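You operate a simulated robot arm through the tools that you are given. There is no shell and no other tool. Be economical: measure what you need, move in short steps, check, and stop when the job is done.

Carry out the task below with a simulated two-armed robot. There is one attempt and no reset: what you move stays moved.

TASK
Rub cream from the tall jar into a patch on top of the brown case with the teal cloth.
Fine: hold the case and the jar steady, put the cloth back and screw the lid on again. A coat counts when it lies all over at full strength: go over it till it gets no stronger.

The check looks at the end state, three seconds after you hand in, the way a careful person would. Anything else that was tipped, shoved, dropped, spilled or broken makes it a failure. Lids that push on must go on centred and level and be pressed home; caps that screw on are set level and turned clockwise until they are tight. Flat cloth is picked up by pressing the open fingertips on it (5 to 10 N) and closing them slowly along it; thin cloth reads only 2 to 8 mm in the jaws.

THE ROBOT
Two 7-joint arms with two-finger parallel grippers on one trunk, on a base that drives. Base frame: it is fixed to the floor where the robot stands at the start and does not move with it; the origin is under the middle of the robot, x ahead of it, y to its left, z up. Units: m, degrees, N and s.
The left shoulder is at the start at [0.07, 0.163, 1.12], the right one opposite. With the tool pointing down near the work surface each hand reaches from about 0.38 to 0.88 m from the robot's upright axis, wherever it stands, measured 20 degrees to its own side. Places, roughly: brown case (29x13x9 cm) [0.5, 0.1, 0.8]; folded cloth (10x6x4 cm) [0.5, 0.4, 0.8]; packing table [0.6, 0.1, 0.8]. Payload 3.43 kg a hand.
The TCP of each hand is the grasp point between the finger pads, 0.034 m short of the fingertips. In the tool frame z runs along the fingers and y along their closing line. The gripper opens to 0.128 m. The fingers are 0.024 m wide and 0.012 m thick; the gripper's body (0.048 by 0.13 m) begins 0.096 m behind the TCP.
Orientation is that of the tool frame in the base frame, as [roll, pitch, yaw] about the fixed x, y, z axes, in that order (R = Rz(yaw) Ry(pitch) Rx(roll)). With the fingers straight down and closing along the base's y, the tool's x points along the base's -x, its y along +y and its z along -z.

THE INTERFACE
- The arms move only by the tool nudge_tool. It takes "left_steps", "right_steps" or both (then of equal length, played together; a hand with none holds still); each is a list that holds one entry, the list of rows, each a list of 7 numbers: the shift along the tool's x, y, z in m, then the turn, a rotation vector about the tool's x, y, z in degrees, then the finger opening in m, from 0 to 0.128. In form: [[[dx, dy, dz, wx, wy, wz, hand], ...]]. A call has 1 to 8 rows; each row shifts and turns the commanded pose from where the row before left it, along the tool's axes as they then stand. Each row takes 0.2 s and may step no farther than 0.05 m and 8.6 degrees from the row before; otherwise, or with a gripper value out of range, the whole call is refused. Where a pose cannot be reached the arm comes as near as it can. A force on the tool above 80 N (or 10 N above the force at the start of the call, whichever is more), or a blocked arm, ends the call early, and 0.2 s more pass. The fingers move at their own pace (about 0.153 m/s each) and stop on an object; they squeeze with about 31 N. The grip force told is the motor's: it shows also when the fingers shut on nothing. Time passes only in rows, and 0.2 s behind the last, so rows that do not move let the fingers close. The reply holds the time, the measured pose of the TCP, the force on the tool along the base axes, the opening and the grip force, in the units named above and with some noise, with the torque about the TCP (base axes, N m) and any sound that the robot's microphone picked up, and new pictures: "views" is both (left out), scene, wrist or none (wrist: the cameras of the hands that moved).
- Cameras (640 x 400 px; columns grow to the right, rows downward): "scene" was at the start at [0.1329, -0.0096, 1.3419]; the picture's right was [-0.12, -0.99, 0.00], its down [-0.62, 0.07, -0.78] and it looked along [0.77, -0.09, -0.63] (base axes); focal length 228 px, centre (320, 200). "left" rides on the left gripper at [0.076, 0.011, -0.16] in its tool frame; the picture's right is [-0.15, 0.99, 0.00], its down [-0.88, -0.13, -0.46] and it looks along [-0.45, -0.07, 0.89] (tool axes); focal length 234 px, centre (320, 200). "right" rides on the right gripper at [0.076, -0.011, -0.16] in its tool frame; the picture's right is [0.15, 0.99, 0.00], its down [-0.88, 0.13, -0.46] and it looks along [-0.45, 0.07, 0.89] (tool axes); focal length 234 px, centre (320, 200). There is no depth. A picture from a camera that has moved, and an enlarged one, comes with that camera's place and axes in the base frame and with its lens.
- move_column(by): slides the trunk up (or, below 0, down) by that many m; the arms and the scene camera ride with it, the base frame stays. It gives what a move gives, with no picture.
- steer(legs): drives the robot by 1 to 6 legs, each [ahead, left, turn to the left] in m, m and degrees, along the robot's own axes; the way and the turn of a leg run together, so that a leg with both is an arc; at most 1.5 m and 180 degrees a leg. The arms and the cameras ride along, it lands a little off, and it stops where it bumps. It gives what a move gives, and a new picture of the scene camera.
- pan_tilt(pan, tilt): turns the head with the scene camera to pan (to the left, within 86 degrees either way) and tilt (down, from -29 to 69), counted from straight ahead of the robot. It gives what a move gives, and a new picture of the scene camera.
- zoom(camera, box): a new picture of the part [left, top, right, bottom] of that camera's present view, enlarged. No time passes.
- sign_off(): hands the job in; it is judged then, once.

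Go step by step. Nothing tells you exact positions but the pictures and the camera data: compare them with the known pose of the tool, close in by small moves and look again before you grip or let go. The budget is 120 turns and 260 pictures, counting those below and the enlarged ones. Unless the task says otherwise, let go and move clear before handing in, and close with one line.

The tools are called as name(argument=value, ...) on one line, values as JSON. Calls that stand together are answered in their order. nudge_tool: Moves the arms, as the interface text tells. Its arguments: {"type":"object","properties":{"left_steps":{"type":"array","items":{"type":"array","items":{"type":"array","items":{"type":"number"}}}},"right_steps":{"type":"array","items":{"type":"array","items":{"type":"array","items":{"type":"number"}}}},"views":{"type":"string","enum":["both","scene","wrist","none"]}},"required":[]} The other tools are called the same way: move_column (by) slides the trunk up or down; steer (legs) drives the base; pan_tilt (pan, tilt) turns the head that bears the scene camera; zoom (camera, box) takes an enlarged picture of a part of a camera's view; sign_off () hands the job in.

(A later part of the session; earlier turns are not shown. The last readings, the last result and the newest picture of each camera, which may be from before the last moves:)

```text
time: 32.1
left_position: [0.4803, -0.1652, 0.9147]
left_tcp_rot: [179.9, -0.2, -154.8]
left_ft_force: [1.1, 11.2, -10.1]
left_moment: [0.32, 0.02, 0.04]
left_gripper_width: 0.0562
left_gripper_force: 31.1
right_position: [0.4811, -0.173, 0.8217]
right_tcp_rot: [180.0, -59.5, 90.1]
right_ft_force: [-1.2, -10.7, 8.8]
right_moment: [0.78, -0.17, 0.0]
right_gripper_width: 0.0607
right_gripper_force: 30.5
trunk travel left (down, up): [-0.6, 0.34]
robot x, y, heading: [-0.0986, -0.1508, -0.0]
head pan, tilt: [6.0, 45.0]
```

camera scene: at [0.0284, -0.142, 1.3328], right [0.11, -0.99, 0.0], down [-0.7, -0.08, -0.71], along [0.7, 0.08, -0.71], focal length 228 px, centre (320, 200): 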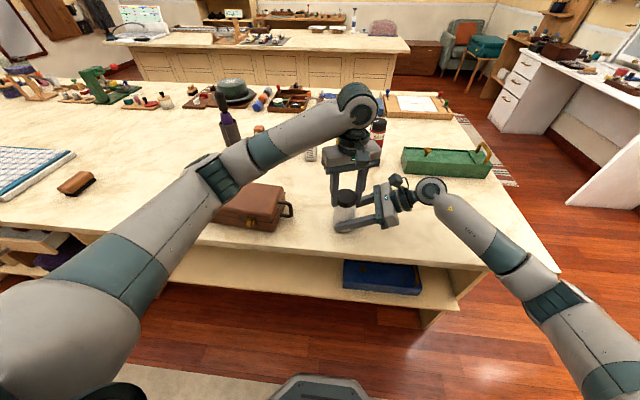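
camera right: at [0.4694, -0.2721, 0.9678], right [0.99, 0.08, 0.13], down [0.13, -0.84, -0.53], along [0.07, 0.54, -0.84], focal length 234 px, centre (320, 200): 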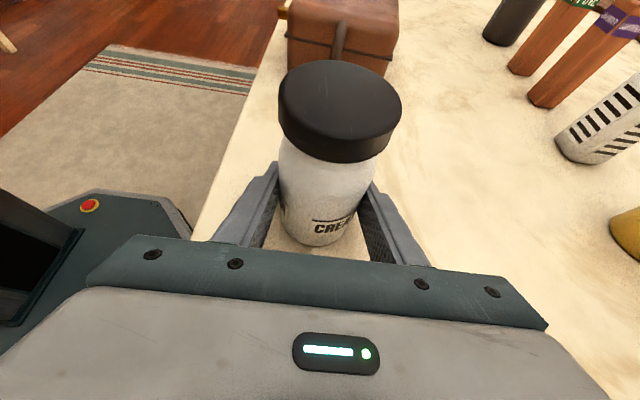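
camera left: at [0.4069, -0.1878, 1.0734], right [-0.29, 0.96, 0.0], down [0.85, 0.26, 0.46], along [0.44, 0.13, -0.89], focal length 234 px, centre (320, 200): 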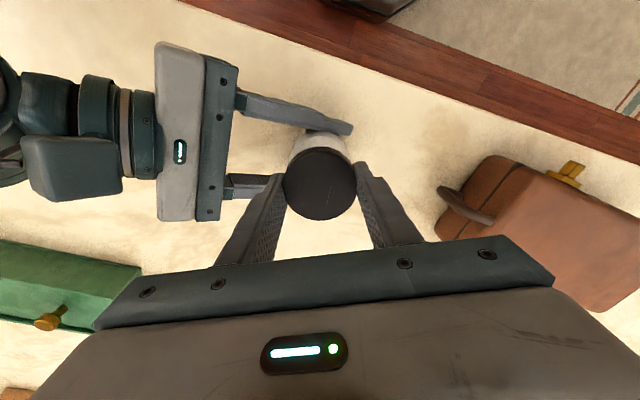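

Still threaded. Third stroke: open, turn back, regrip.

nudge_tool(left_steps=[[[0, 0, 0.001, 0, 0, 0, 0.08], [0, 0, 0, 0, 0, 8.5, 0.08], [0, 0, 0, 0, 0, 8.5, 0.08], [0, 0, 0, 0, 0, 8.5, 0.08], [0, 0, 0, 0, 0, 8.5, 0.08], [0, 0, 0, 0, 0, 8.5, 0.08], [0, 0, 0, 0, 0, 8.5, 0.08], [0, 0, 0, 0, 0, 8.5, 0.08]]], views="none")

nudge_tool(left_steps=[[[0, 0, 0, 0, 0, 8.5, 0.08], [0, 0, 0, 0, 0, 8.5, 0.08], [0, 0, 0, 0, 0, 8.5, 0.08], [0, 0, 0, 0, 0, 8.5, 0.08], [0, 0, 0, 0, 0, 8.5, 0.08], [0, 0, 0, 0, 0, 8.5, 0.08], [0, 0, 0, 0, 0, 8.5, 0.08], [0, 0, 0, 0, 0, 8.5, 0.08]]], views="wrist")

nudge_tool(left_steps=[[[0, 0, 0, 0, 0, 0, 0.065], [0, 0, 0, 0, 0, 0, 0.05], [0, 0, 0, 0, 0, 0, 0.04], [0, 0, 0, 0, 0, 0, 0.04], [0, 0, 0, 0, 0, -6, 0.04], [0, 0, -0.0002, 0, 0, -8, 0.04], [0, 0, -0.0002, 0, 0, -8, 0.04], [0, 0, -0.0002, 0, 0, -8, 0.04]]], views="none")

```text
time: 33.9
left_position: [0.4812, -0.1668, 0.9133]
left_tcp_rot: [-180.0, 0.0, 145.5]
left_ft_force: [-1.7, -0.3, 0.3]
left_moment: [-0.01, 0.0, -0.02]
left_gripper_width: 0.0799
left_gripper_force: 0.0
right_position: [0.4801, -0.1724, 0.8213]
right_tcp_rot: [-179.9, -59.5, 90.0]
right_ft_force: [-0.7, 0.4, -0.3]
right_moment: [-0.02, 0.02, -0.02]
right_gripper_width: 0.0604
right_gripper_force: 30.8
trunk travel left (down, up): [-0.6, 0.34]
robot x, y, heading: [-0.1001, -0.1547, 0.2]
head pan, tilt: [6.0, 45.0]
```

```text
time: 35.7
left_position: [0.4822, -0.1666, 0.9146]
left_tcp_rot: [-180.0, 0.1, 77.5]
left_ft_force: [0.2, -0.5, -0.5]
left_moment: [0.02, -0.02, -0.01]
left_gripper_width: 0.0801
left_gripper_force: 0.0
right_position: [0.4804, -0.1721, 0.8213]
right_tcp_rot: [-180.0, -59.5, 90.0]
right_ft_force: [-0.2, -0.1, 0.1]
right_moment: [0.02, 0.03, -0.03]
right_gripper_width: 0.0601
right_gripper_force: 31.3
trunk travel left (down, up): [-0.6, 0.34]
robot x, y, heading: [-0.1002, -0.1493, -0.0]
head pan, tilt: [6.0, 45.0]
camera left: at [0.5084, -0.0937, 1.0737], right [0.93, -0.36, 0.0], down [-0.32, -0.83, 0.46], along [-0.16, -0.43, -0.89], focal length 234 px, centre (320, 200)
```

left: 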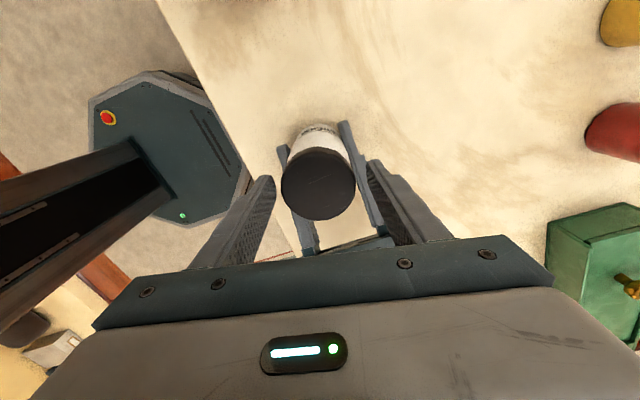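

```text
time: 37.5
left_position: [0.4807, -0.1672, 0.9156]
left_tcp_rot: [-180.0, 0.0, 107.8]
left_ft_force: [-4.9, -0.8, 0.3]
left_moment: [0.01, 0.19, 0.01]
left_gripper_width: 0.0566
left_gripper_force: 31.1
right_position: [0.4806, -0.1723, 0.8214]
right_tcp_rot: [-179.9, -59.4, 90.0]
right_ft_force: [6.1, -0.2, -1.3]
right_moment: [-0.04, 0.28, -0.03]
right_gripper_width: 0.0606
right_gripper_force: 31.0
trunk travel left (down, up): [-0.6, 0.34]
robot x, y, heading: [-0.1043, -0.1522, 0.0]
head pan, tilt: [6.0, 45.0]
```

nudge_tool(left_steps=[[[0, 0, -0.0002, 0, 0, -8.5, 0.04], [0, 0, -0.0002, 0, 0, -8.5, 0.04], [0, 0, -0.0002, 0, 0, -8.5, 0.04], [0, 0, -0.0002, 0, 0, -8.5, 0.04], [0, 0, -0.0002, 0, 0, -8.5, 0.04], [0, 0, -0.0002, 0, 0, -8.5, 0.04], [0, 0, -0.0002, 0, 0, -8.5, 0.04], [0, 0, -0.001, 0, 0, 0, 0.04]]], views="none")

```text
time: 39.3
left_position: [0.4815, -0.1658, 0.9174]
left_tcp_rot: [180.0, -0.1, 167.2]
left_ft_force: [-0.8, -0.2, -1.3]
left_moment: [0.02, 0.01, 0.0]
left_gripper_width: 0.0567
left_gripper_force: 31.4
right_position: [0.4804, -0.1711, 0.8204]
right_tcp_rot: [-179.8, -59.6, 89.9]
right_ft_force: [-0.5, -0.6, 0.5]
right_moment: [0.0, 0.02, 0.0]
right_gripper_width: 0.0606
right_gripper_force: 30.9
trunk travel left (down, up): [-0.6, 0.34]
robot x, y, heading: [-0.0987, -0.1492, 0.2]
head pan, tilt: [6.0, 45.0]
```

Forces dropped to zero: the lid is free. Lifting straight up and looking.

nudge_tool(left_steps=[[[0, 0, -0.02, 0, 0, 0, 0.04], [0, 0, -0.03, 0, 0, 0, 0.04], [0, 0, -0.03, 0, 0, 0, 0.04], [0, 0, 0, 0, 0, 0, 0.04]]])

zoom(camera="scene", box=[280, 130, 420, 240])

zoom(camera="right", box=[220, 20, 460, 260])

```text
time: 40.3
left_position: [0.4831, -0.1641, 0.9961]
left_tcp_rot: [180.0, -0.1, 167.2]
left_ft_force: [-0.2, -0.1, 0.3]
left_moment: [0.0, -0.02, 0.02]
left_gripper_width: 0.0562
left_gripper_force: 31.0
right_position: [0.4804, -0.1726, 0.8205]
right_tcp_rot: [-179.9, -59.5, 90.1]
right_ft_force: [0.3, -0.6, -0.2]
right_moment: [-0.03, -0.02, 0.04]
right_gripper_width: 0.0602
right_gripper_force: 30.9
trunk travel left (down, up): [-0.6, 0.34]
robot x, y, heading: [-0.1029, -0.1501, -0.1]
head pan, tilt: [6.0, 45.0]
camera scene: at [0.0289, -0.142, 1.3328], right [0.11, -0.99, 0.0], down [-0.7, -0.08, -0.71], along [0.7, 0.08, -0.71], focal length 228 px, centre (320, 200)
camera left: at [0.4109, -0.1358, 1.156], right [0.36, 0.93, 0.0], down [0.83, -0.32, 0.45], along [0.42, -0.17, -0.89], focal length 234 px, centre (320, 200)
```

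scene: 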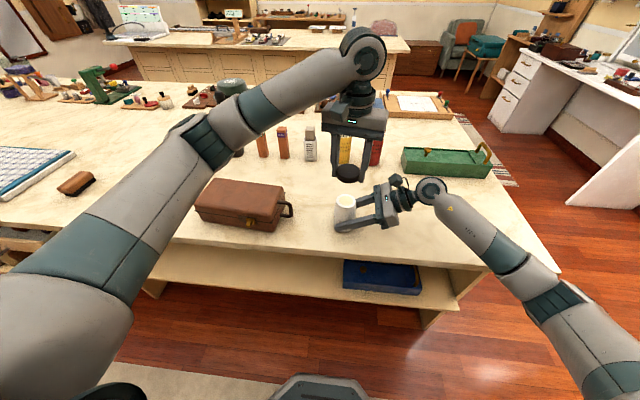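
left: 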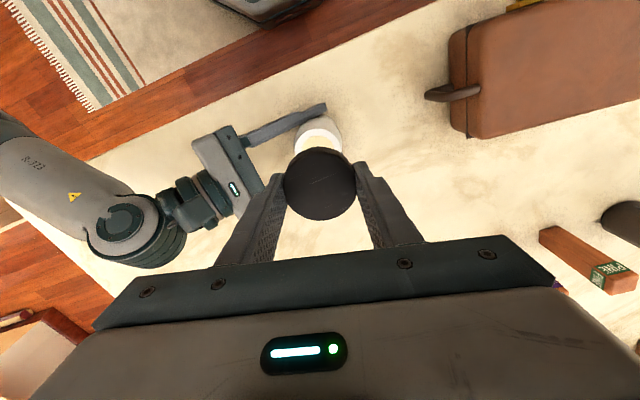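

```text
3.64 times, centred on (350, 185) of scene
camera zoom: at [0.0289, -0.142, 1.3328], right [0.11, -0.99, 0.0], down [-0.7, -0.08, -0.71], along [0.7, 0.08, -0.71], focal length 830 px, centre (211, 254)
```

zoom: 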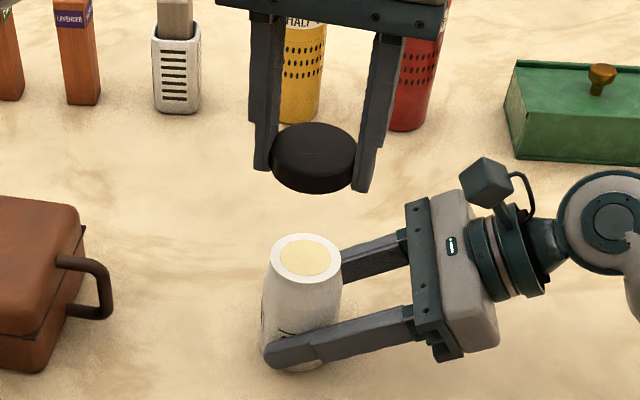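

```text
1.67 times, centred on (340, 140) of right
camera zoom: at [0.47, -0.2721, 0.9674], right [0.99, 0.08, 0.13], down [0.13, -0.84, -0.53], along [0.07, 0.54, -0.84], focal length 390 px, centre (287, 300)
```

zoom: 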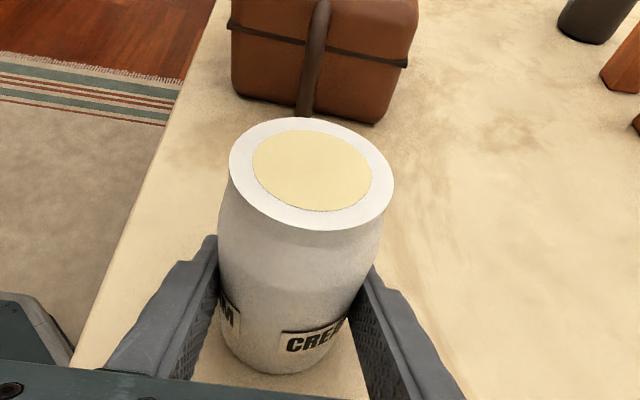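

The jar is open and cream sits near the rim. I'll set the lid down on clear table at about (0.60, -0.07).

nudge_tool(left_steps=[[[-0.0233, 0.0294, 0, 0, 0, 0, 0.04], [-0.0233, 0.0294, 0, 0, 0, 0, 0.04], [-0.0233, 0.0294, 0, 0, 0, 0, 0.04], [-0.0233, 0.0294, 0, 0, 0, 0, 0.04], [0, 0, 0.045, 0, 0, 0, 0.04], [0, 0, 0.045, 0, 0, 0, 0.04], [0, 0, 0.045, 0, 0, 0, 0.04], [0, 0, 0.025, 0, 0, 0, 0.04]]])

```text
time: 42.1
left_position: [0.5983, -0.074, 0.8358]
left_tcp_rot: [179.9, -0.1, 167.2]
left_ft_force: [0.2, -0.1, -0.2]
left_moment: [0.04, -0.01, -0.01]
left_gripper_width: 0.0568
left_gripper_force: 31.4
right_position: [0.4816, -0.1711, 0.8212]
right_tcp_rot: [-180.0, -59.6, 90.0]
right_ft_force: [0.2, 0.3, -0.8]
right_moment: [-0.02, 0.02, -0.01]
right_gripper_width: 0.0607
right_gripper_force: 30.9
trunk travel left (down, up): [-0.6, 0.34]
robot x, y, heading: [-0.1003, -0.1475, 0.2]
head pan, tilt: [6.0, 45.0]
camera scene: at [0.0286, -0.1419, 1.3329], right [0.11, -0.99, 0.0], down [-0.7, -0.08, -0.71], along [0.7, 0.08, -0.71], focal length 228 px, centre (320, 200)
camera left: at [0.5268, -0.0441, 0.9954], right [0.36, 0.93, 0.0], down [0.83, -0.32, 0.46], along [0.42, -0.17, -0.89], focal length 234 px, centre (320, 200)
```

scene: 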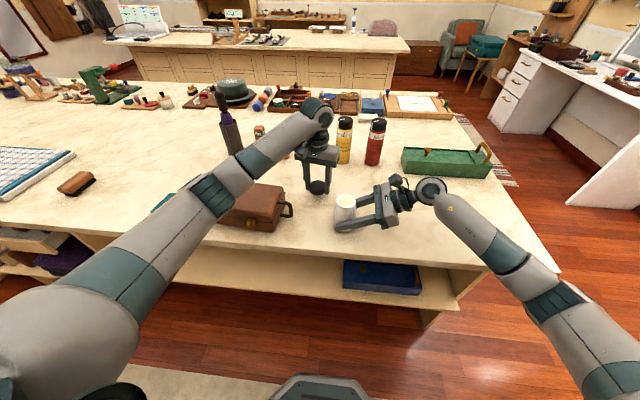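
left: 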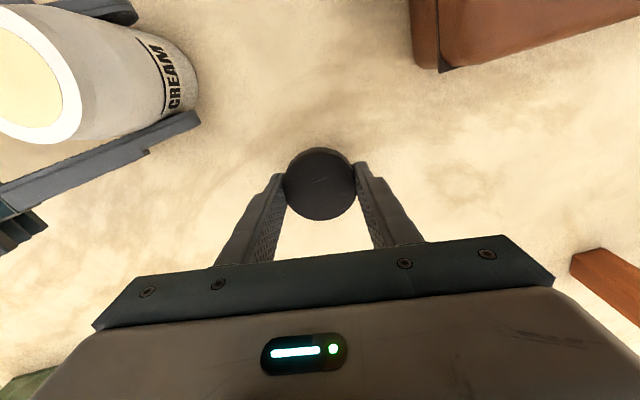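

Lowering gently until it touches.

nudge_tool(left_steps=[[[0, 0, 0.008, 0, 0, 0, 0.04], [0, 0, 0.004, 0, 0, 0, 0.04], [0, 0, 0.002, 0, 0, 0, 0.04], [0, 0, 0, 0, 0, 0, 0.04]]], views="none")

```text
time: 43.1
left_position: [0.5979, -0.0734, 0.8224]
left_tcp_rot: [180.0, -0.1, 167.2]
left_ft_force: [-0.1, -0.4, 0.4]
left_moment: [0.01, -0.02, -0.05]
left_gripper_width: 0.0565
left_gripper_force: 31.1
right_position: [0.4815, -0.172, 0.8219]
right_tcp_rot: [-180.0, -59.5, 90.0]
right_ft_force: [-0.2, 0.0, 0.0]
right_moment: [-0.03, -0.02, 0.03]
right_gripper_width: 0.0604
right_gripper_force: 31.2
trunk travel left (down, up): [-0.6, 0.34]
robot x, y, heading: [-0.1029, -0.1508, 0.1]
head pan, tilt: [6.0, 45.0]
```

nudge_tool(left_steps=[[[0, 0, 0.002, 0, 0, 0, 0.04], [0, 0, 0.002, 0, 0, 0, 0.04], [0, 0, 0.001, 0, 0, 0, 0.04]]], views="none")

```text
time: 43.9
left_position: [0.5982, -0.0735, 0.818]
left_tcp_rot: [-180.0, 0.0, 167.1]
left_ft_force: [-0.2, 0.2, -0.4]
left_moment: [0.02, -0.01, -0.02]
left_gripper_width: 0.0568
left_gripper_force: 30.5
right_position: [0.4803, -0.1729, 0.8216]
right_tcp_rot: [-179.9, -59.4, 90.0]
right_ft_force: [0.8, -0.4, -0.3]
right_moment: [0.01, 0.01, 0.0]
right_gripper_width: 0.0604
right_gripper_force: 31.1
trunk travel left (down, up): [-0.6, 0.34]
robot x, y, heading: [-0.1024, -0.1492, 0.1]
head pan, tilt: [6.0, 45.0]
```

nudge_tool(left_steps=[[[0, 0, 0.0015, 0, 0, 0, 0.04], [0, 0, 0.0015, 0, 0, 0, 0.04], [0, 0, 0, 0, 0, 0, 0.04]]], views="none")

zoom(camera="scene", box=[280, 140, 360, 210])

```text
time: 44.7
left_position: [0.5986, -0.0736, 0.8141]
left_tcp_rot: [-180.0, 0.1, 167.1]
left_ft_force: [0.2, 0.8, 0.1]
left_moment: [-0.02, 0.01, -0.02]
left_gripper_width: 0.0566
left_gripper_force: 31.3
right_position: [0.4799, -0.171, 0.822]
right_tcp_rot: [-179.9, -59.5, 90.0]
right_ft_force: [-0.6, -0.1, 0.4]
right_moment: [-0.01, -0.02, -0.01]
right_gripper_width: 0.0601
right_gripper_force: 31.3
trunk travel left (down, up): [-0.6, 0.34]
robot x, y, heading: [-0.1024, -0.1485, 0.0]
head pan, tilt: [6.0, 45.0]
```

```text
5.71 times, centred on (320, 175) of scene
camera zoom: at [0.0285, -0.142, 1.3328], right [0.11, -0.99, 0.0], down [-0.7, -0.08, -0.71], along [0.7, 0.08, -0.71], focal length 1304 px, centre (320, 343)
```

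zoom: 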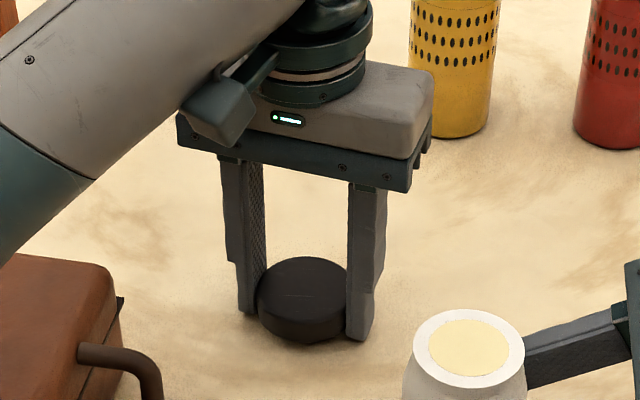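

nudge_tool(left_steps=[[[0, 0, 0.001, 0, 0, 0, 0.04], [0, 0, 0.001, 0, 0, 0, 0.04], [0, 0, 0, 0, 0, 0, 0.04]]], views="none")

```text
time: 45.5
left_position: [0.5985, -0.073, 0.8145]
left_tcp_rot: [180.0, 0.1, 167.2]
left_ft_force: [1.1, 1.2, 6.7]
left_moment: [0.29, 0.01, 0.04]
left_gripper_width: 0.0568
left_gripper_force: 30.8
right_position: [0.4802, -0.1721, 0.8211]
right_tcp_rot: [180.0, -59.5, 90.2]
right_ft_force: [-0.7, 0.3, 0.3]
right_moment: [-0.03, 0.0, 0.0]
right_gripper_width: 0.0603
right_gripper_force: 30.9
trunk travel left (down, up): [-0.6, 0.34]
robot x, y, heading: [-0.0988, -0.1491, -0.2]
head pan, tilt: [6.0, 45.0]
```

Contact. Release the lid and rise, then head over to the cloth.

nudge_tool(left_steps=[[[0, 0, 0, 0, 0, 0, 0.07], [0, 0, 0, 0, 0, 0, 0.085], [0, 0, -0.03, 0, 0, 0, 0.085], [0, 0, -0.05, 0, 0, 0, 0.085], [0, 0, -0.05, 0, 0, 0, 0.085], [0, 0, -0.05, 0, 0, 0, 0.085], [0, 0, 0, 0, 0, 0, 0.085]]], views="wrist")

```text
time: 47.1
left_position: [0.6001, -0.0713, 0.9918]
left_tcp_rot: [-180.0, -0.2, 167.3]
left_ft_force: [0.0, 0.0, 0.0]
left_moment: [0.02, -0.02, -0.02]
left_gripper_width: 0.0851
left_gripper_force: 0.1
right_position: [0.4813, -0.1723, 0.8213]
right_tcp_rot: [-179.9, -59.7, 90.1]
right_ft_force: [0.8, 0.6, -0.2]
right_moment: [0.0, 0.01, -0.01]
right_gripper_width: 0.0606
right_gripper_force: 31.3
trunk travel left (down, up): [-0.6, 0.34]
robot x, y, heading: [-0.1015, -0.1486, -0.1]
head pan, tilt: [6.0, 45.0]
camera left: at [0.5287, -0.042, 1.1506], right [0.36, 0.93, 0.0], down [0.83, -0.32, 0.45], along [0.42, -0.17, -0.89], focal length 234 px, centre (320, 200)
```

left: 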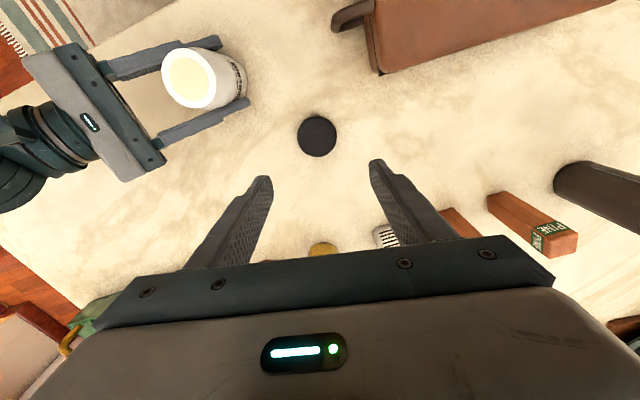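

nudge_tool(left_steps=[[[0.0209, 0.0442, 0, 0, 0, 0, 0.1], [0.0209, 0.0442, 0, 0, 0, 0, 0.1], [0.0209, 0.0442, 0, 0, 0, 0, 0.1], [0.0209, 0.0442, 0, 0, 0, 0, 0.1], [0.0209, 0.0442, 0, 0, 0, 0, 0.1], [0.0209, 0.0442, 0, 0, 0, 0, 0.1], [0.0209, 0.0442, 0, 0, 0, 0, 0.1], [0.0209, 0.0442, 0, 0, 0, 0, 0.1]]], views="none")

nudge_tool(left_steps=[[[0.0209, 0.0442, 0, 0, 0, 0, 0.1], [0.0209, 0.0442, 0, 0, 0, 0, 0.1], [0, 0, 0, 0, 0, -5, 0.1]]])

zoom(camera="left", box=[240, 60, 440, 260])

zoom(camera="scene", box=[120, 160, 220, 240])

```text
time: 48.9
left_position: [0.5143, 0.3121, 0.9936]
left_tcp_rot: [-179.9, -0.1, 167.1]
left_ft_force: [-0.2, 0.5, -0.2]
left_moment: [-0.02, -0.01, -0.02]
left_gripper_width: 0.1002
left_gripper_force: 0.1
right_position: [0.479, -0.1715, 0.8217]
right_tcp_rot: [179.9, -59.5, 90.1]
right_ft_force: [-0.1, 0.7, -0.5]
right_moment: [-0.01, 0.02, -0.02]
right_gripper_width: 0.0604
right_gripper_force: 30.8
trunk travel left (down, up): [-0.6, 0.34]
robot x, y, heading: [-0.0991, -0.1514, 0.2]
head pan, tilt: [6.0, 45.0]
```

```text
time: 49.7
left_position: [0.4928, 0.4023, 0.993]
left_tcp_rot: [-179.8, 0.0, 172.1]
left_ft_force: [0.0, -0.6, -0.6]
left_moment: [0.02, -0.01, 0.0]
left_gripper_width: 0.1001
left_gripper_force: 0.1
right_position: [0.4806, -0.1726, 0.8207]
right_tcp_rot: [-180.0, -59.5, 90.0]
right_ft_force: [-0.1, -0.2, -0.1]
right_moment: [-0.04, 0.02, 0.02]
right_gripper_width: 0.0605
right_gripper_force: 30.3
trunk travel left (down, up): [-0.6, 0.34]
robot x, y, heading: [-0.1016, -0.1514, 0.2]
head pan, tilt: [6.0, 45.0]
camera scene: at [0.0287, -0.1425, 1.3328], right [0.11, -0.99, 0.0], down [-0.7, -0.07, -0.71], along [0.7, 0.08, -0.71], focal length 228 px, centre (320, 200)
camera left: at [0.4191, 0.4252, 1.1519], right [0.28, 0.96, 0.0], down [0.85, -0.25, 0.46], along [0.44, -0.13, -0.89], focal length 234 px, centre (320, 200)
```

scene: 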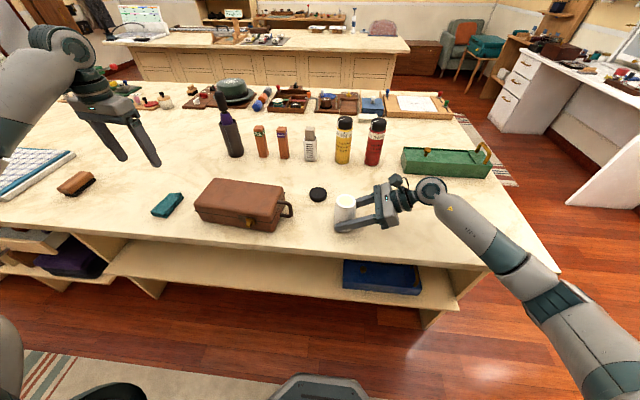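
left: 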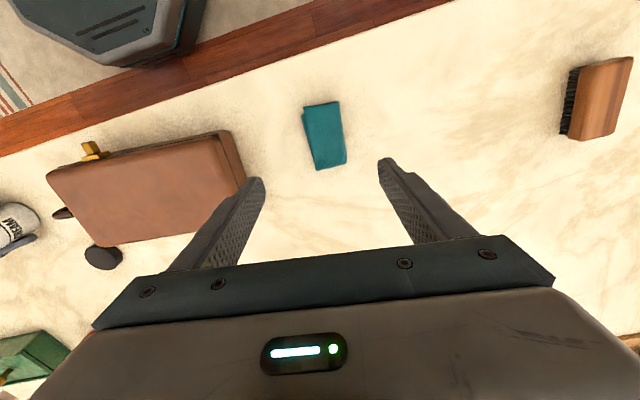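

```text
2.00 times, centred on (340, 160) of left
camera zoom: at [0.4191, 0.4252, 1.1519], right [0.28, 0.96, 0.0], down [0.85, -0.25, 0.46], along [0.44, -0.13, -0.89], focal length 468 px, centre (280, 280)
```

zoom: 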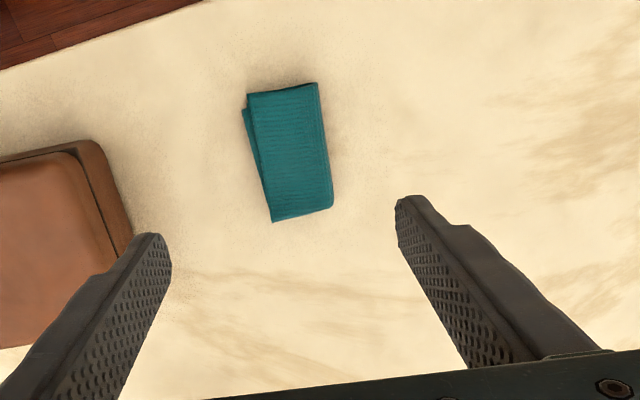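

```text
5.00 times, centred on (170, 200) of scene
camera zoom: at [0.0287, -0.1425, 1.3328], right [0.11, -0.99, 0.0], down [-0.7, -0.07, -0.71], along [0.7, 0.08, -0.71], focal length 1141 px, centre (1070, 200)
```

zoom: 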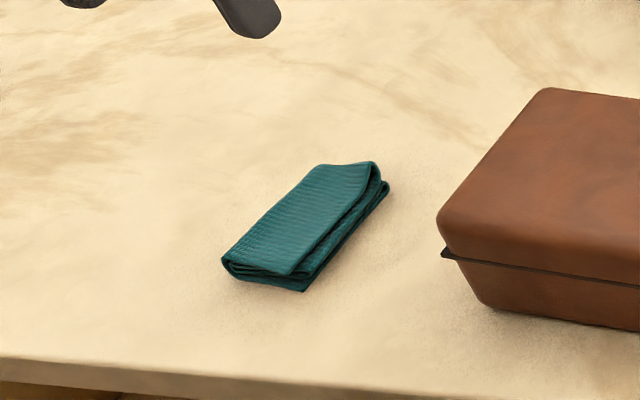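

The cloth is a folded pad about 95×49 mm centred at (0.495, 0.412), about 2 cm thick. I'll descend around it across its width and check.

nudge_tool(left_steps=[[[-0.0016, 0.0103, 0.03, 0, 0, 0, 0.1], [0, 0, 0.045, 0, 0, -2, 0.1], [0, 0, 0.045, 0, 0, 0, 0.1], [0, 0, 0.03, 0, 0, 0, 0.1], [0, 0, 0, 0, 0, 0, 0.1]]], views="wrist")

zoom(camera="scene", box=[120, 150, 220, 230])

```text
time: 50.9
left_position: [0.4957, 0.4135, 0.8409]
left_tcp_rot: [180.0, -0.1, 174.2]
left_ft_force: [-0.9, -0.2, 0.5]
left_moment: [0.03, 0.01, 0.0]
left_gripper_width: 0.0999
left_gripper_force: 0.0
right_position: [0.48, -0.1721, 0.8213]
right_tcp_rot: [-179.8, -59.5, 90.0]
right_ft_force: [-0.3, -0.2, 0.9]
right_moment: [0.0, -0.02, 0.0]
right_gripper_width: 0.0606
right_gripper_force: 31.2
trunk travel left (down, up): [-0.6, 0.34]
robot x, y, heading: [-0.0993, -0.1493, 0.3]
head pan, tilt: [6.0, 45.0]
camera left: at [0.4213, 0.435, 1.0001], right [0.25, 0.97, 0.0], down [0.86, -0.22, 0.46], along [0.44, -0.11, -0.89], focal length 234 px, centre (320, 200)
```

left: 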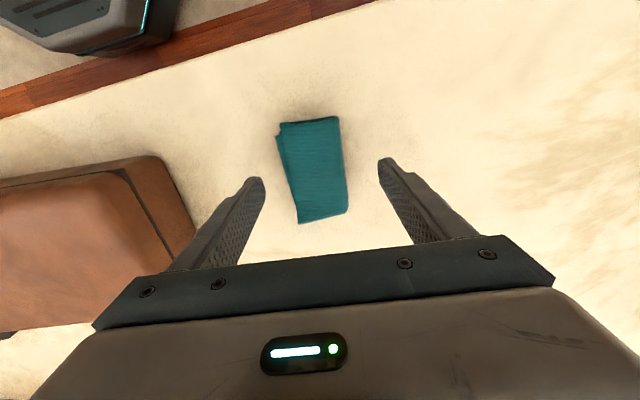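

```text
5.00 times, centred on (170, 190) of scene
camera zoom: at [0.0283, -0.1421, 1.3329], right [0.11, -0.99, 0.0], down [-0.7, -0.08, -0.71], along [0.7, 0.08, -0.71], focal length 1141 px, centre (1070, 250)
```

zoom: 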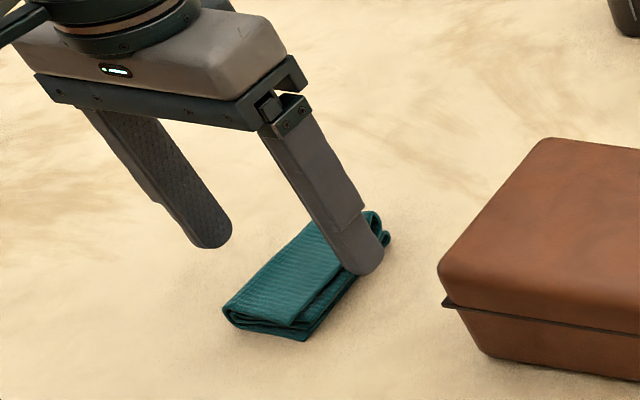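

Centred. Lower to keep tips about 6 mm off the table and close slowly.

nudge_tool(left_steps=[[[0, 0, 0.021, 0, 0, 0, 0.1], [0, 0, 0, 0, 0, 0, 0.07], [0, 0, 0, 0, 0, 0, 0.055], [0, 0, 0, 0, 0, 0, 0.045], [0, 0, 0, 0, 0, 0, 0.035], [0, 0, 0, 0, 0, 0, 0.025], [0, 0, 0, 0, 0, 0, 0.015], [0, 0, 0, 0, 0, 0, 0.005]]], views="wrist")

zoom(camera="scene", box=[120, 150, 220, 230])

```text
time: 52.7
left_position: [0.4966, 0.4156, 0.8208]
left_tcp_rot: [179.9, 0.0, 174.2]
left_ft_force: [0.3, 0.8, -0.9]
left_moment: [0.01, 0.01, 0.02]
left_gripper_width: 0.0549
left_gripper_force: 31.1
right_position: [0.4794, -0.171, 0.8212]
right_tcp_rot: [-179.9, -59.4, 90.0]
right_ft_force: [-0.8, 0.1, -0.2]
right_moment: [0.0, 0.02, -0.01]
right_gripper_width: 0.0604
right_gripper_force: 30.7
trunk travel left (down, up): [-0.6, 0.34]
robot x, y, heading: [-0.1001, -0.1486, -0.1]
head pan, tilt: [6.0, 45.0]
camera left: at [0.4218, 0.4359, 0.9811], right [0.25, 0.97, 0.0], down [0.86, -0.22, 0.46], along [0.44, -0.11, -0.89], focal length 234 px, centre (320, 200)
```

left: 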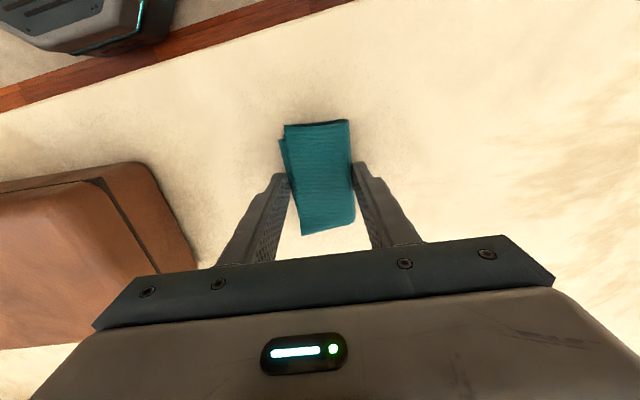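

```text
5.00 times, centred on (170, 190) of scene
camera zoom: at [0.0285, -0.1418, 1.3328], right [0.11, -0.99, 0.0], down [-0.7, -0.08, -0.71], along [0.7, 0.08, -0.71], focal length 1141 px, centre (1070, 250)
```

zoom: 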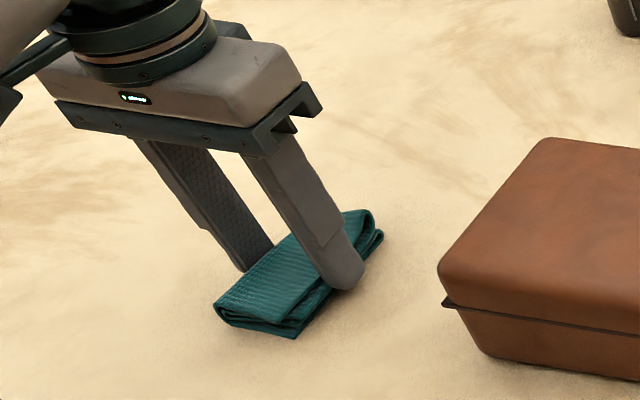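

The cloth acts as a firm pad, 55 mm wide, gripped with a little pad below the tips. Lifting it and carrying it over the jar.

nudge_tool(left_steps=[[[0, 0, -0.03, 0, 0, 0, 0.005], [0, 0, -0.045, 0, 0, 0, 0.005], [0, 0, -0.045, 0, 0, 0, 0.005], [0, 0, -0.045, 0, 0, 0, 0.005], [-0.0036, -0.0487, 0, 0, 0, 0, 0.005], [-0.0036, -0.0487, 0, 0, 0, 0, 0.005], [-0.0036, -0.0487, 0, 0, 0, 0, 0.005], [-0.0036, -0.0487, 0, 0, 0, 0, 0.005]]], views="scene")

nudge_tool(left_steps=[[[-0.0036, -0.0487, 0, 0, 0, 0, 0.005], [-0.0036, -0.0487, 0, 0, 0, 0, 0.005], [-0.0036, -0.0487, 0, 0, 0, 0, 0.005], [-0.0036, -0.0487, 0, 0, 0, 0, 0.005], [-0.0036, -0.0487, 0, 0, 0, 0, 0.005], [-0.0036, -0.0487, 0, 0, 0, 0, 0.005], [-0.0036, -0.0487, 0, 0, 0, 0, 0.005], [-0.0036, -0.0487, 0, 0, 0, 0, 0.005]]])

zoom(camera="scene", box=[280, 130, 420, 240])

zoom(camera="right", box=[200, 0, 480, 240])

```text
time: 54.5
left_position: [0.4918, 0.2171, 0.9881]
left_tcp_rot: [-180.0, -0.1, 174.2]
left_ft_force: [-0.8, 0.1, -1.1]
left_moment: [0.03, -0.04, -0.02]
left_gripper_width: 0.055
left_gripper_force: 31.0
right_position: [0.4805, -0.1719, 0.8208]
right_tcp_rot: [-179.9, -59.6, 90.1]
right_ft_force: [-0.3, -0.8, 0.2]
right_moment: [0.0, -0.01, -0.03]
right_gripper_width: 0.0605
right_gripper_force: 31.1
trunk travel left (down, up): [-0.6, 0.34]
robot x, y, heading: [-0.1011, -0.1498, 0.2]
head pan, tilt: [6.0, 45.0]
camera scene: at [0.0289, -0.1432, 1.3328], right [0.11, -0.99, 0.0], down [-0.7, -0.07, -0.71], along [0.7, 0.08, -0.71], focal length 228 px, centre (320, 200)
```

scene: 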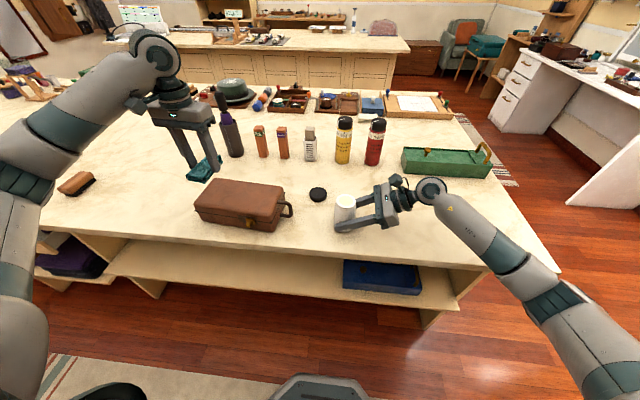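

```text
time: 56.3
left_position: [0.4803, -0.1726, 0.9879]
left_tcp_rot: [180.0, 0.0, 174.2]
left_ft_force: [0.0, -0.5, -0.8]
left_moment: [0.04, 0.01, -0.01]
left_gripper_width: 0.0546
left_gripper_force: 30.7
right_position: [0.481, -0.1741, 0.8212]
right_tcp_rot: [180.0, -59.6, 90.1]
right_ft_force: [-0.5, 0.0, -0.2]
right_moment: [-0.02, -0.01, -0.02]
right_gripper_width: 0.0603
right_gripper_force: 30.8
trunk travel left (down, up): [-0.6, 0.34]
robot x, y, heading: [-0.0997, -0.1503, 0.1]
head pan, tilt: [6.0, 45.0]
camera scene: at [0.0285, -0.1441, 1.3328], right [0.11, -0.99, 0.0], down [-0.7, -0.07, -0.71], along [0.7, 0.08, -0.71], focal length 228 px, centre (320, 200)
camera left: at [0.405, -0.1525, 1.1466], right [0.25, 0.97, 0.0], down [0.86, -0.22, 0.45], along [0.44, -0.11, -0.89], focal length 234 px, centre (320, 200)
```

scene: 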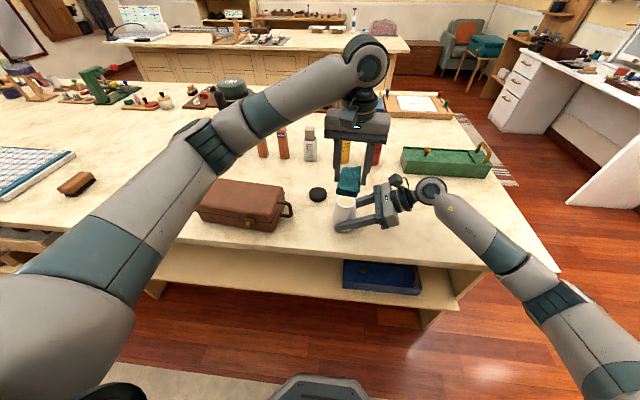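
left: 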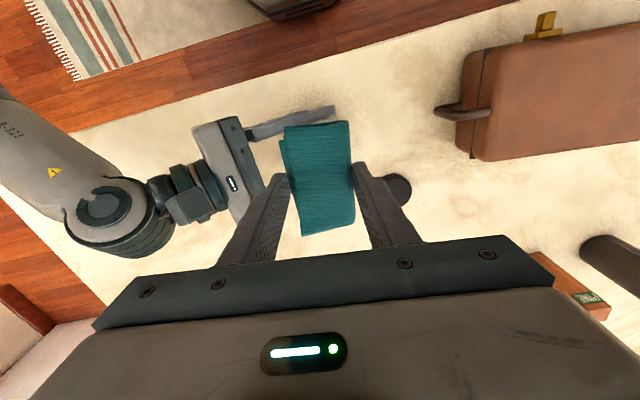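

```text
3.64 times, centred on (350, 185) of scene
camera zoom: at [0.0285, -0.1441, 1.3328], right [0.11, -0.99, 0.0], down [-0.7, -0.07, -0.71], along [0.7, 0.08, -0.71], focal length 830 px, centre (211, 254)
```

zoom: 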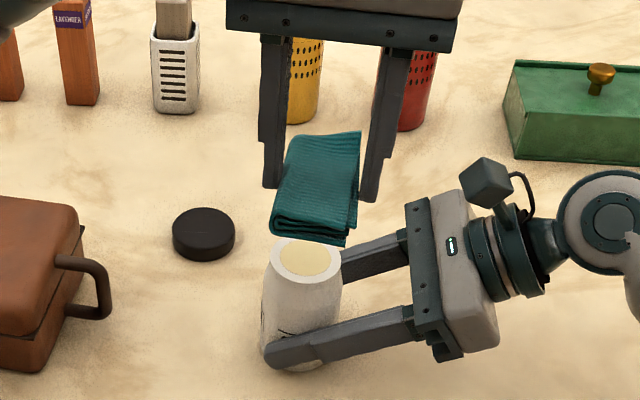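

```text
1.67 times, centred on (340, 120) of right
camera zoom: at [0.4698, -0.2736, 0.9673], right [0.99, 0.08, 0.13], down [0.13, -0.84, -0.53], along [0.07, 0.54, -0.84], focal length 390 px, centre (287, 333)
```

zoom: 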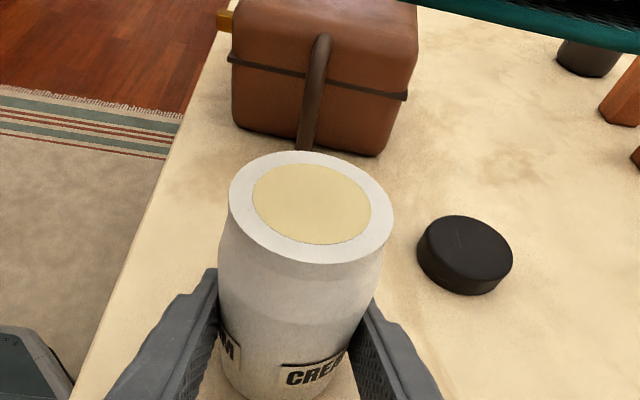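

The cream is flush with the rim, so a flat press works. Lowering the pad onto it gently.

nudge_tool(left_steps=[[[0, 0.003, 0.03, 0, 0, 0, 0.005], [0, 0, 0.028, 0, 0, 0, 0.005], [0, 0, 0.004, 0, 0, 0, 0.005], [0, 0, 0.003, 0, 0, 0, 0.005], [0, 0, 0, 0, 0, 0, 0.005]]], views="none")

zoom(camera="right", box=[200, 0, 480, 240])

```text
time: 57.5
left_position: [0.4796, -0.169, 0.9277]
left_tcp_rot: [-179.9, 0.4, 174.2]
left_ft_force: [2.0, 0.7, 35.8]
left_moment: [0.06, -0.12, -0.01]
left_gripper_width: 0.0549
left_gripper_force: 31.5
right_position: [0.4805, -0.1722, 0.8198]
right_tcp_rot: [-179.9, -59.4, 90.0]
right_ft_force: [7.5, 2.1, -11.9]
right_moment: [0.69, -0.12, -0.24]
right_gripper_width: 0.0605
right_gripper_force: 30.6
trunk travel left (down, up): [-0.6, 0.34]
robot x, y, heading: [-0.0992, -0.15, 0.2]
head pan, tilt: [6.0, 45.0]
```

```text
1.67 times, centred on (340, 120) of right
camera zoom: at [0.4693, -0.272, 0.9677], right [0.99, 0.07, 0.13], down [0.13, -0.84, -0.53], along [0.07, 0.54, -0.84], focal length 390 px, centre (287, 333)
```

zoom: 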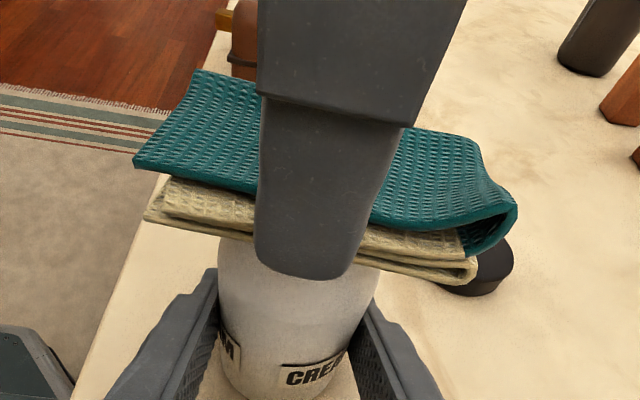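

The pad's underside is loaded with cream. Lifting off and parking the left hand above the far half of the case, then the right hand lets go of the jar.

nudge_tool(left_steps=[[[0, 0, -0.005, 0, 0, 0, 0.005], [0, 0, -0.03, 0, 0, 0, 0.005], [0, 0, -0.045, 0, 0, 0, 0.005], [0, 0, -0.02, 0, 0, 0, 0.005], [-0.0045, 0.048, 0, 0, 0, 0, 0.005], [-0.0045, 0.048, 0, 0, 0, 0, 0.005], [-0.0045, 0.048, 0, 0, 0, 0, 0.005], [-0.0045, 0.048, 0, 0, 0, 0, 0.005]]], views="scene")

nudge_tool(left_steps=[[[0.004, 0.048, 0, 0, 0, 0, 0.005], [0.004, 0.048, 0, 0, 0, 0, 0.005], [0.004, 0.048, 0, 0, 0, 0, 0.005], [0.004, 0.048, 0, 0, 0, 0, 0.005], [0, 0, 0, 0, 0, 0, 0.005]]], views="none")

nudge_tool(right_steps=[[[0, 0, 0, 0, 0, 0, 0.075], [0, 0, 0, 0, 0, 0, 0.1], [0, 0, 0, 0, 0, 0, 0.1], [0, 0, -0.03, 0, 0, 0, 0.1], [0, 0, -0.04, 0, 0, 0, 0.1], [0, 0, -0.05, 0, 0, 0, 0.1], [0.03, 0, -0.03, 0, 0, 0, 0.1], [0, 0, 0, 0, 0, 0, 0.1]]])

zoom(camera="scene", box=[180, 140, 400, 260])

```text
time: 59.3
left_position: [0.5177, 0.0226, 1.023]
left_tcp_rot: [-179.9, 0.0, 174.1]
left_ft_force: [-0.1, -0.2, 0.3]
left_moment: [-0.03, -0.03, 0.0]
left_gripper_width: 0.0546
left_gripper_force: 31.1
right_position: [0.4803, -0.1702, 0.8216]
right_tcp_rot: [179.9, -59.4, 90.0]
right_ft_force: [-0.5, 0.1, -0.3]
right_moment: [-0.02, -0.04, 0.02]
right_gripper_width: 0.0606
right_gripper_force: 30.7
trunk travel left (down, up): [-0.6, 0.34]
robot x, y, heading: [-0.1011, -0.1495, 0.2]
head pan, tilt: [6.0, 45.0]
camera scene: at [0.0281, -0.1399, 1.3329], right [0.11, -0.99, 0.0], down [-0.7, -0.08, -0.71], along [0.7, 0.07, -0.71], focal length 228 px, centre (320, 200)
```

scene: 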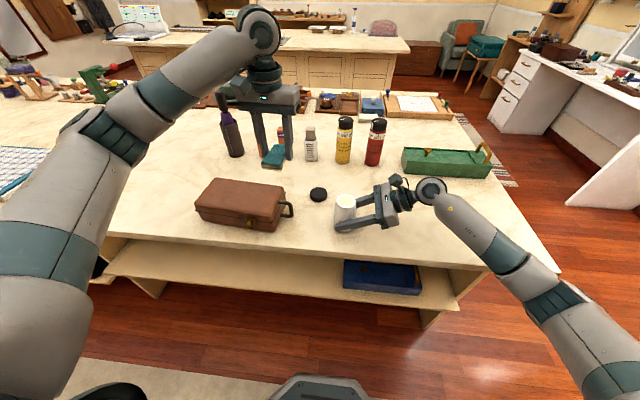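

```text
time: 60.5
left_position: [0.5208, 0.2138, 1.0207]
left_tcp_rot: [-180.0, -0.1, 174.1]
left_ft_force: [-0.8, -0.7, -0.2]
left_moment: [0.01, 0.05, 0.0]
left_gripper_width: 0.055
left_gripper_force: 30.8
right_position: [0.4803, -0.1722, 0.8198]
right_tcp_rot: [-179.9, -59.6, 89.9]
right_ft_force: [0.1, -1.0, 0.0]
right_moment: [0.02, 0.02, -0.05]
right_gripper_width: 0.0605
right_gripper_force: 30.5
trunk travel left (down, up): [-0.6, 0.34]
robot x, y, heading: [-0.0989, -0.1544, 0.1]
head pan, tilt: [6.0, 45.0]
```

```text
time: 62.3
left_position: [0.5211, 0.2143, 1.0214]
left_tcp_rot: [180.0, -0.1, 174.2]
left_ft_force: [-0.5, -0.4, -0.8]
left_moment: [-0.03, 0.02, 0.0]
left_gripper_width: 0.055
left_gripper_force: 30.8
right_position: [0.4829, -0.2857, 0.9225]
right_tcp_rot: [-179.9, -59.6, 90.0]
right_ft_force: [0.5, 0.2, 0.1]
right_moment: [0.01, 0.0, 0.01]
right_gripper_width: 0.0999
right_gripper_force: 0.1
trunk travel left (down, up): [-0.6, 0.34]
robot x, y, heading: [-0.1031, -0.1481, -0.1]
head pan, tilt: [6.0, 45.0]
camera scene: at [0.0285, -0.1423, 1.3328], right [0.11, -0.99, 0.0], down [-0.7, -0.07, -0.71], along [0.7, 0.08, -0.71], focal length 228 px, centre (320, 200)
camera right: at [0.4731, -0.3864, 1.0681], right [0.99, 0.08, 0.13], down [0.13, -0.84, -0.53], along [0.07, 0.54, -0.84], focal length 234 px, centre (320, 200)
```

scene: 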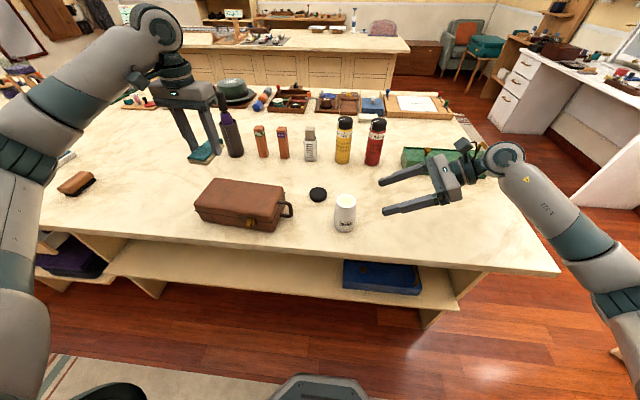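
right: 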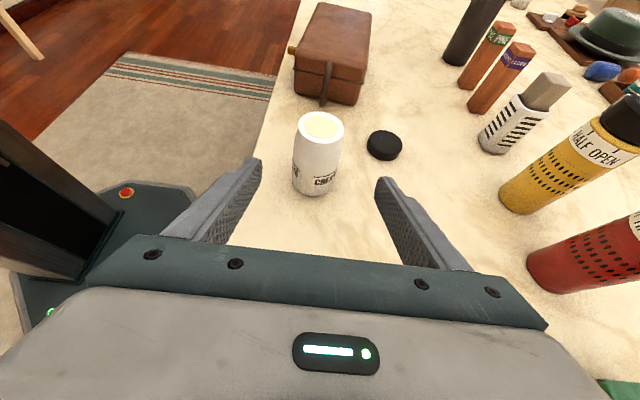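

```text
2.91 times, centred on (290, 200) of scene
camera zoom: at [0.0285, -0.1423, 1.3328], right [0.11, -0.99, 0.0], down [-0.7, -0.07, -0.71], along [0.7, 0.08, -0.71], focal length 664 px, centre (407, 200)
```

zoom: 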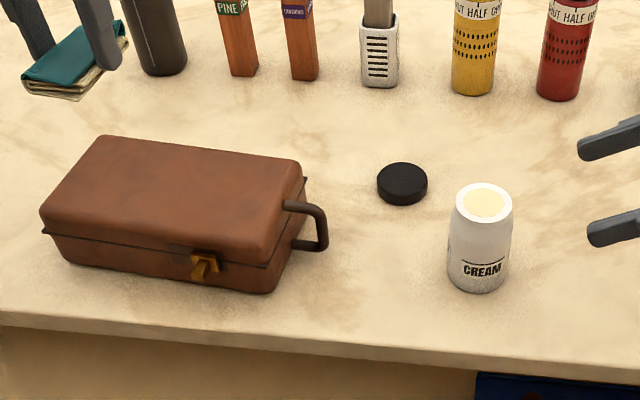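

The handle is a vertical loop at the case's near-right end (x≈0.48, y from -0.008 to 0.035, z 0.80–0.85). I'll steepen the right hand to 60° down so it clears the open jar, go over, and straddle the handle.

nudge_tool(right_steps=[[[0, 0, 0, 0, -7.5, 0, 0.1], [0, 0, 0, 0, -7.5, 0, 0.1], [0, 0, 0, 0, -7.5, 0, 0.1], [0, 0, 0, 0, -7.5, 0, 0.1], [0.025, 0, -0.0433, 0, 0, 0, 0.06], [0.025, 0, -0.0433, 0, 0, 0, 0.06], [0, 0, 0, -4.9, 0, 2.85, 0.06], [0, 0, 0, 0, 0, 0, 0.06]]], views="none")

```text
time: 64.1
left_position: [0.5203, 0.2135, 1.0197]
left_tcp_rot: [-179.9, 0.0, 174.2]
left_ft_force: [-0.4, 0.9, -0.7]
left_moment: [-0.04, 0.0, 0.0]
left_gripper_width: 0.0548
left_gripper_force: 31.3
right_position: [0.4831, -0.2863, 1.0244]
right_tcp_rot: [176.7, -29.5, 86.6]
right_ft_force: [-0.3, 0.4, 0.2]
right_moment: [-0.01, -0.01, -0.01]
right_gripper_width: 0.06
right_gripper_force: 0.0
trunk travel left (down, up): [-0.6, 0.34]
robot x, y, heading: [-0.1011, -0.1536, 0.1]
head pan, tilt: [6.0, 45.0]
```

nudge_tool(right_steps=[[[0, 0, 0, 2.05, 0, 2.05, 0.06], [0.0359, -0.0052, 0.0208, 0, 0, 0, 0.06], [0.0359, -0.0052, 0.0208, 0, 0, 0, 0.06], [0.0359, -0.0052, 0.0208, 0, 0, 0, 0.06], [0.0359, -0.0052, 0.0208, 0, 0, 0, 0.06], [0.0359, -0.0052, 0.0208, 0, 0, 0, 0.06], [0.0359, -0.0052, 0.0208, 0, 0, 0, 0.06], [0, 0, 0, 0, 0, 0, 0.06]]])

zoom(camera="right", box=[220, 50, 420, 250])

zoom(camera="scene", box=[190, 100, 390, 250])

```text
time: 65.9
left_position: [0.5209, 0.2141, 1.0215]
left_tcp_rot: [-180.0, 0.1, 174.0]
left_ft_force: [-0.4, -0.8, 0.4]
left_moment: [0.04, 0.02, 0.05]
left_gripper_width: 0.0548
left_gripper_force: 31.2
right_position: [0.476, -0.0372, 1.0186]
right_tcp_rot: [179.8, -29.7, 84.4]
right_ft_force: [-0.4, -0.4, 0.8]
right_moment: [0.08, 0.0, -0.01]
right_gripper_width: 0.0599
right_gripper_force: 0.0
trunk travel left (down, up): [-0.6, 0.34]
robot x, y, heading: [-0.0976, -0.1494, 0.4]
head pan, tilt: [6.0, 45.0]
camera scene: at [0.0282, -0.1431, 1.3329], right [0.11, -0.99, 0.0], down [-0.7, -0.07, -0.71], along [0.7, 0.08, -0.71], focal length 228 px, centre (320, 200)
camera right: at [0.4635, -0.0502, 1.1952], right [1.0, 0.03, 0.07], down [0.03, -1.0, -0.04], along [0.07, 0.04, -1.0], focal length 234 px, centre (320, 200)
```

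scene: 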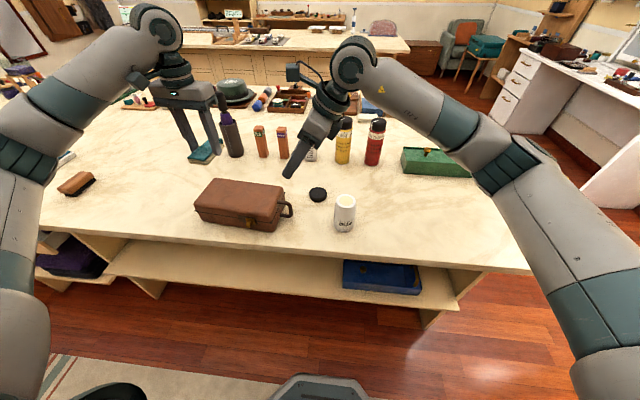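
right: 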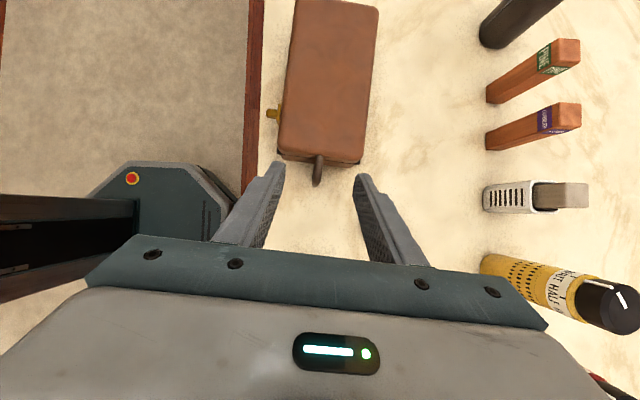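

```text
2.00 times, centred on (320, 150) of right
camera zoom: at [0.4635, -0.0502, 1.1952], right [1.0, 0.03, 0.07], down [0.03, -1.0, -0.04], along [0.07, 0.04, -1.0], focal length 468 px, centre (320, 300)
```

zoom: 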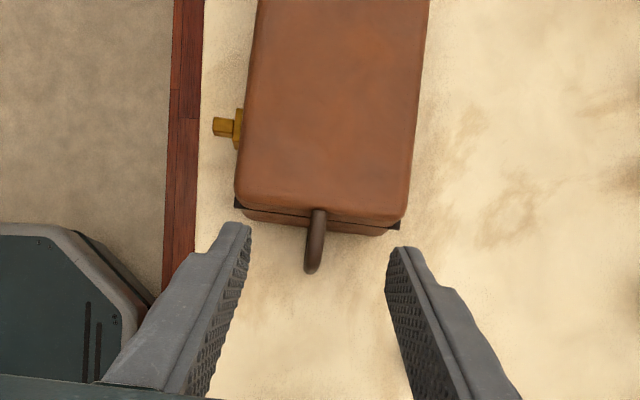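

```text
2.67 times, centred on (290, 175) of scene
camera zoom: at [0.0282, -0.1431, 1.3329], right [0.11, -0.99, 0.0], down [-0.7, -0.07, -0.71], along [0.7, 0.08, -0.71], focal length 608 px, centre (400, 267)
```

zoom: 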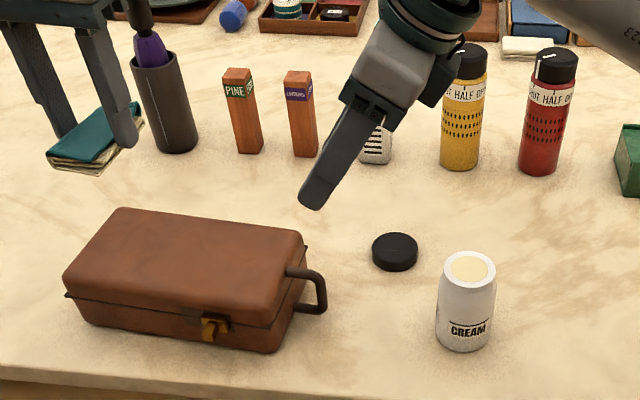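

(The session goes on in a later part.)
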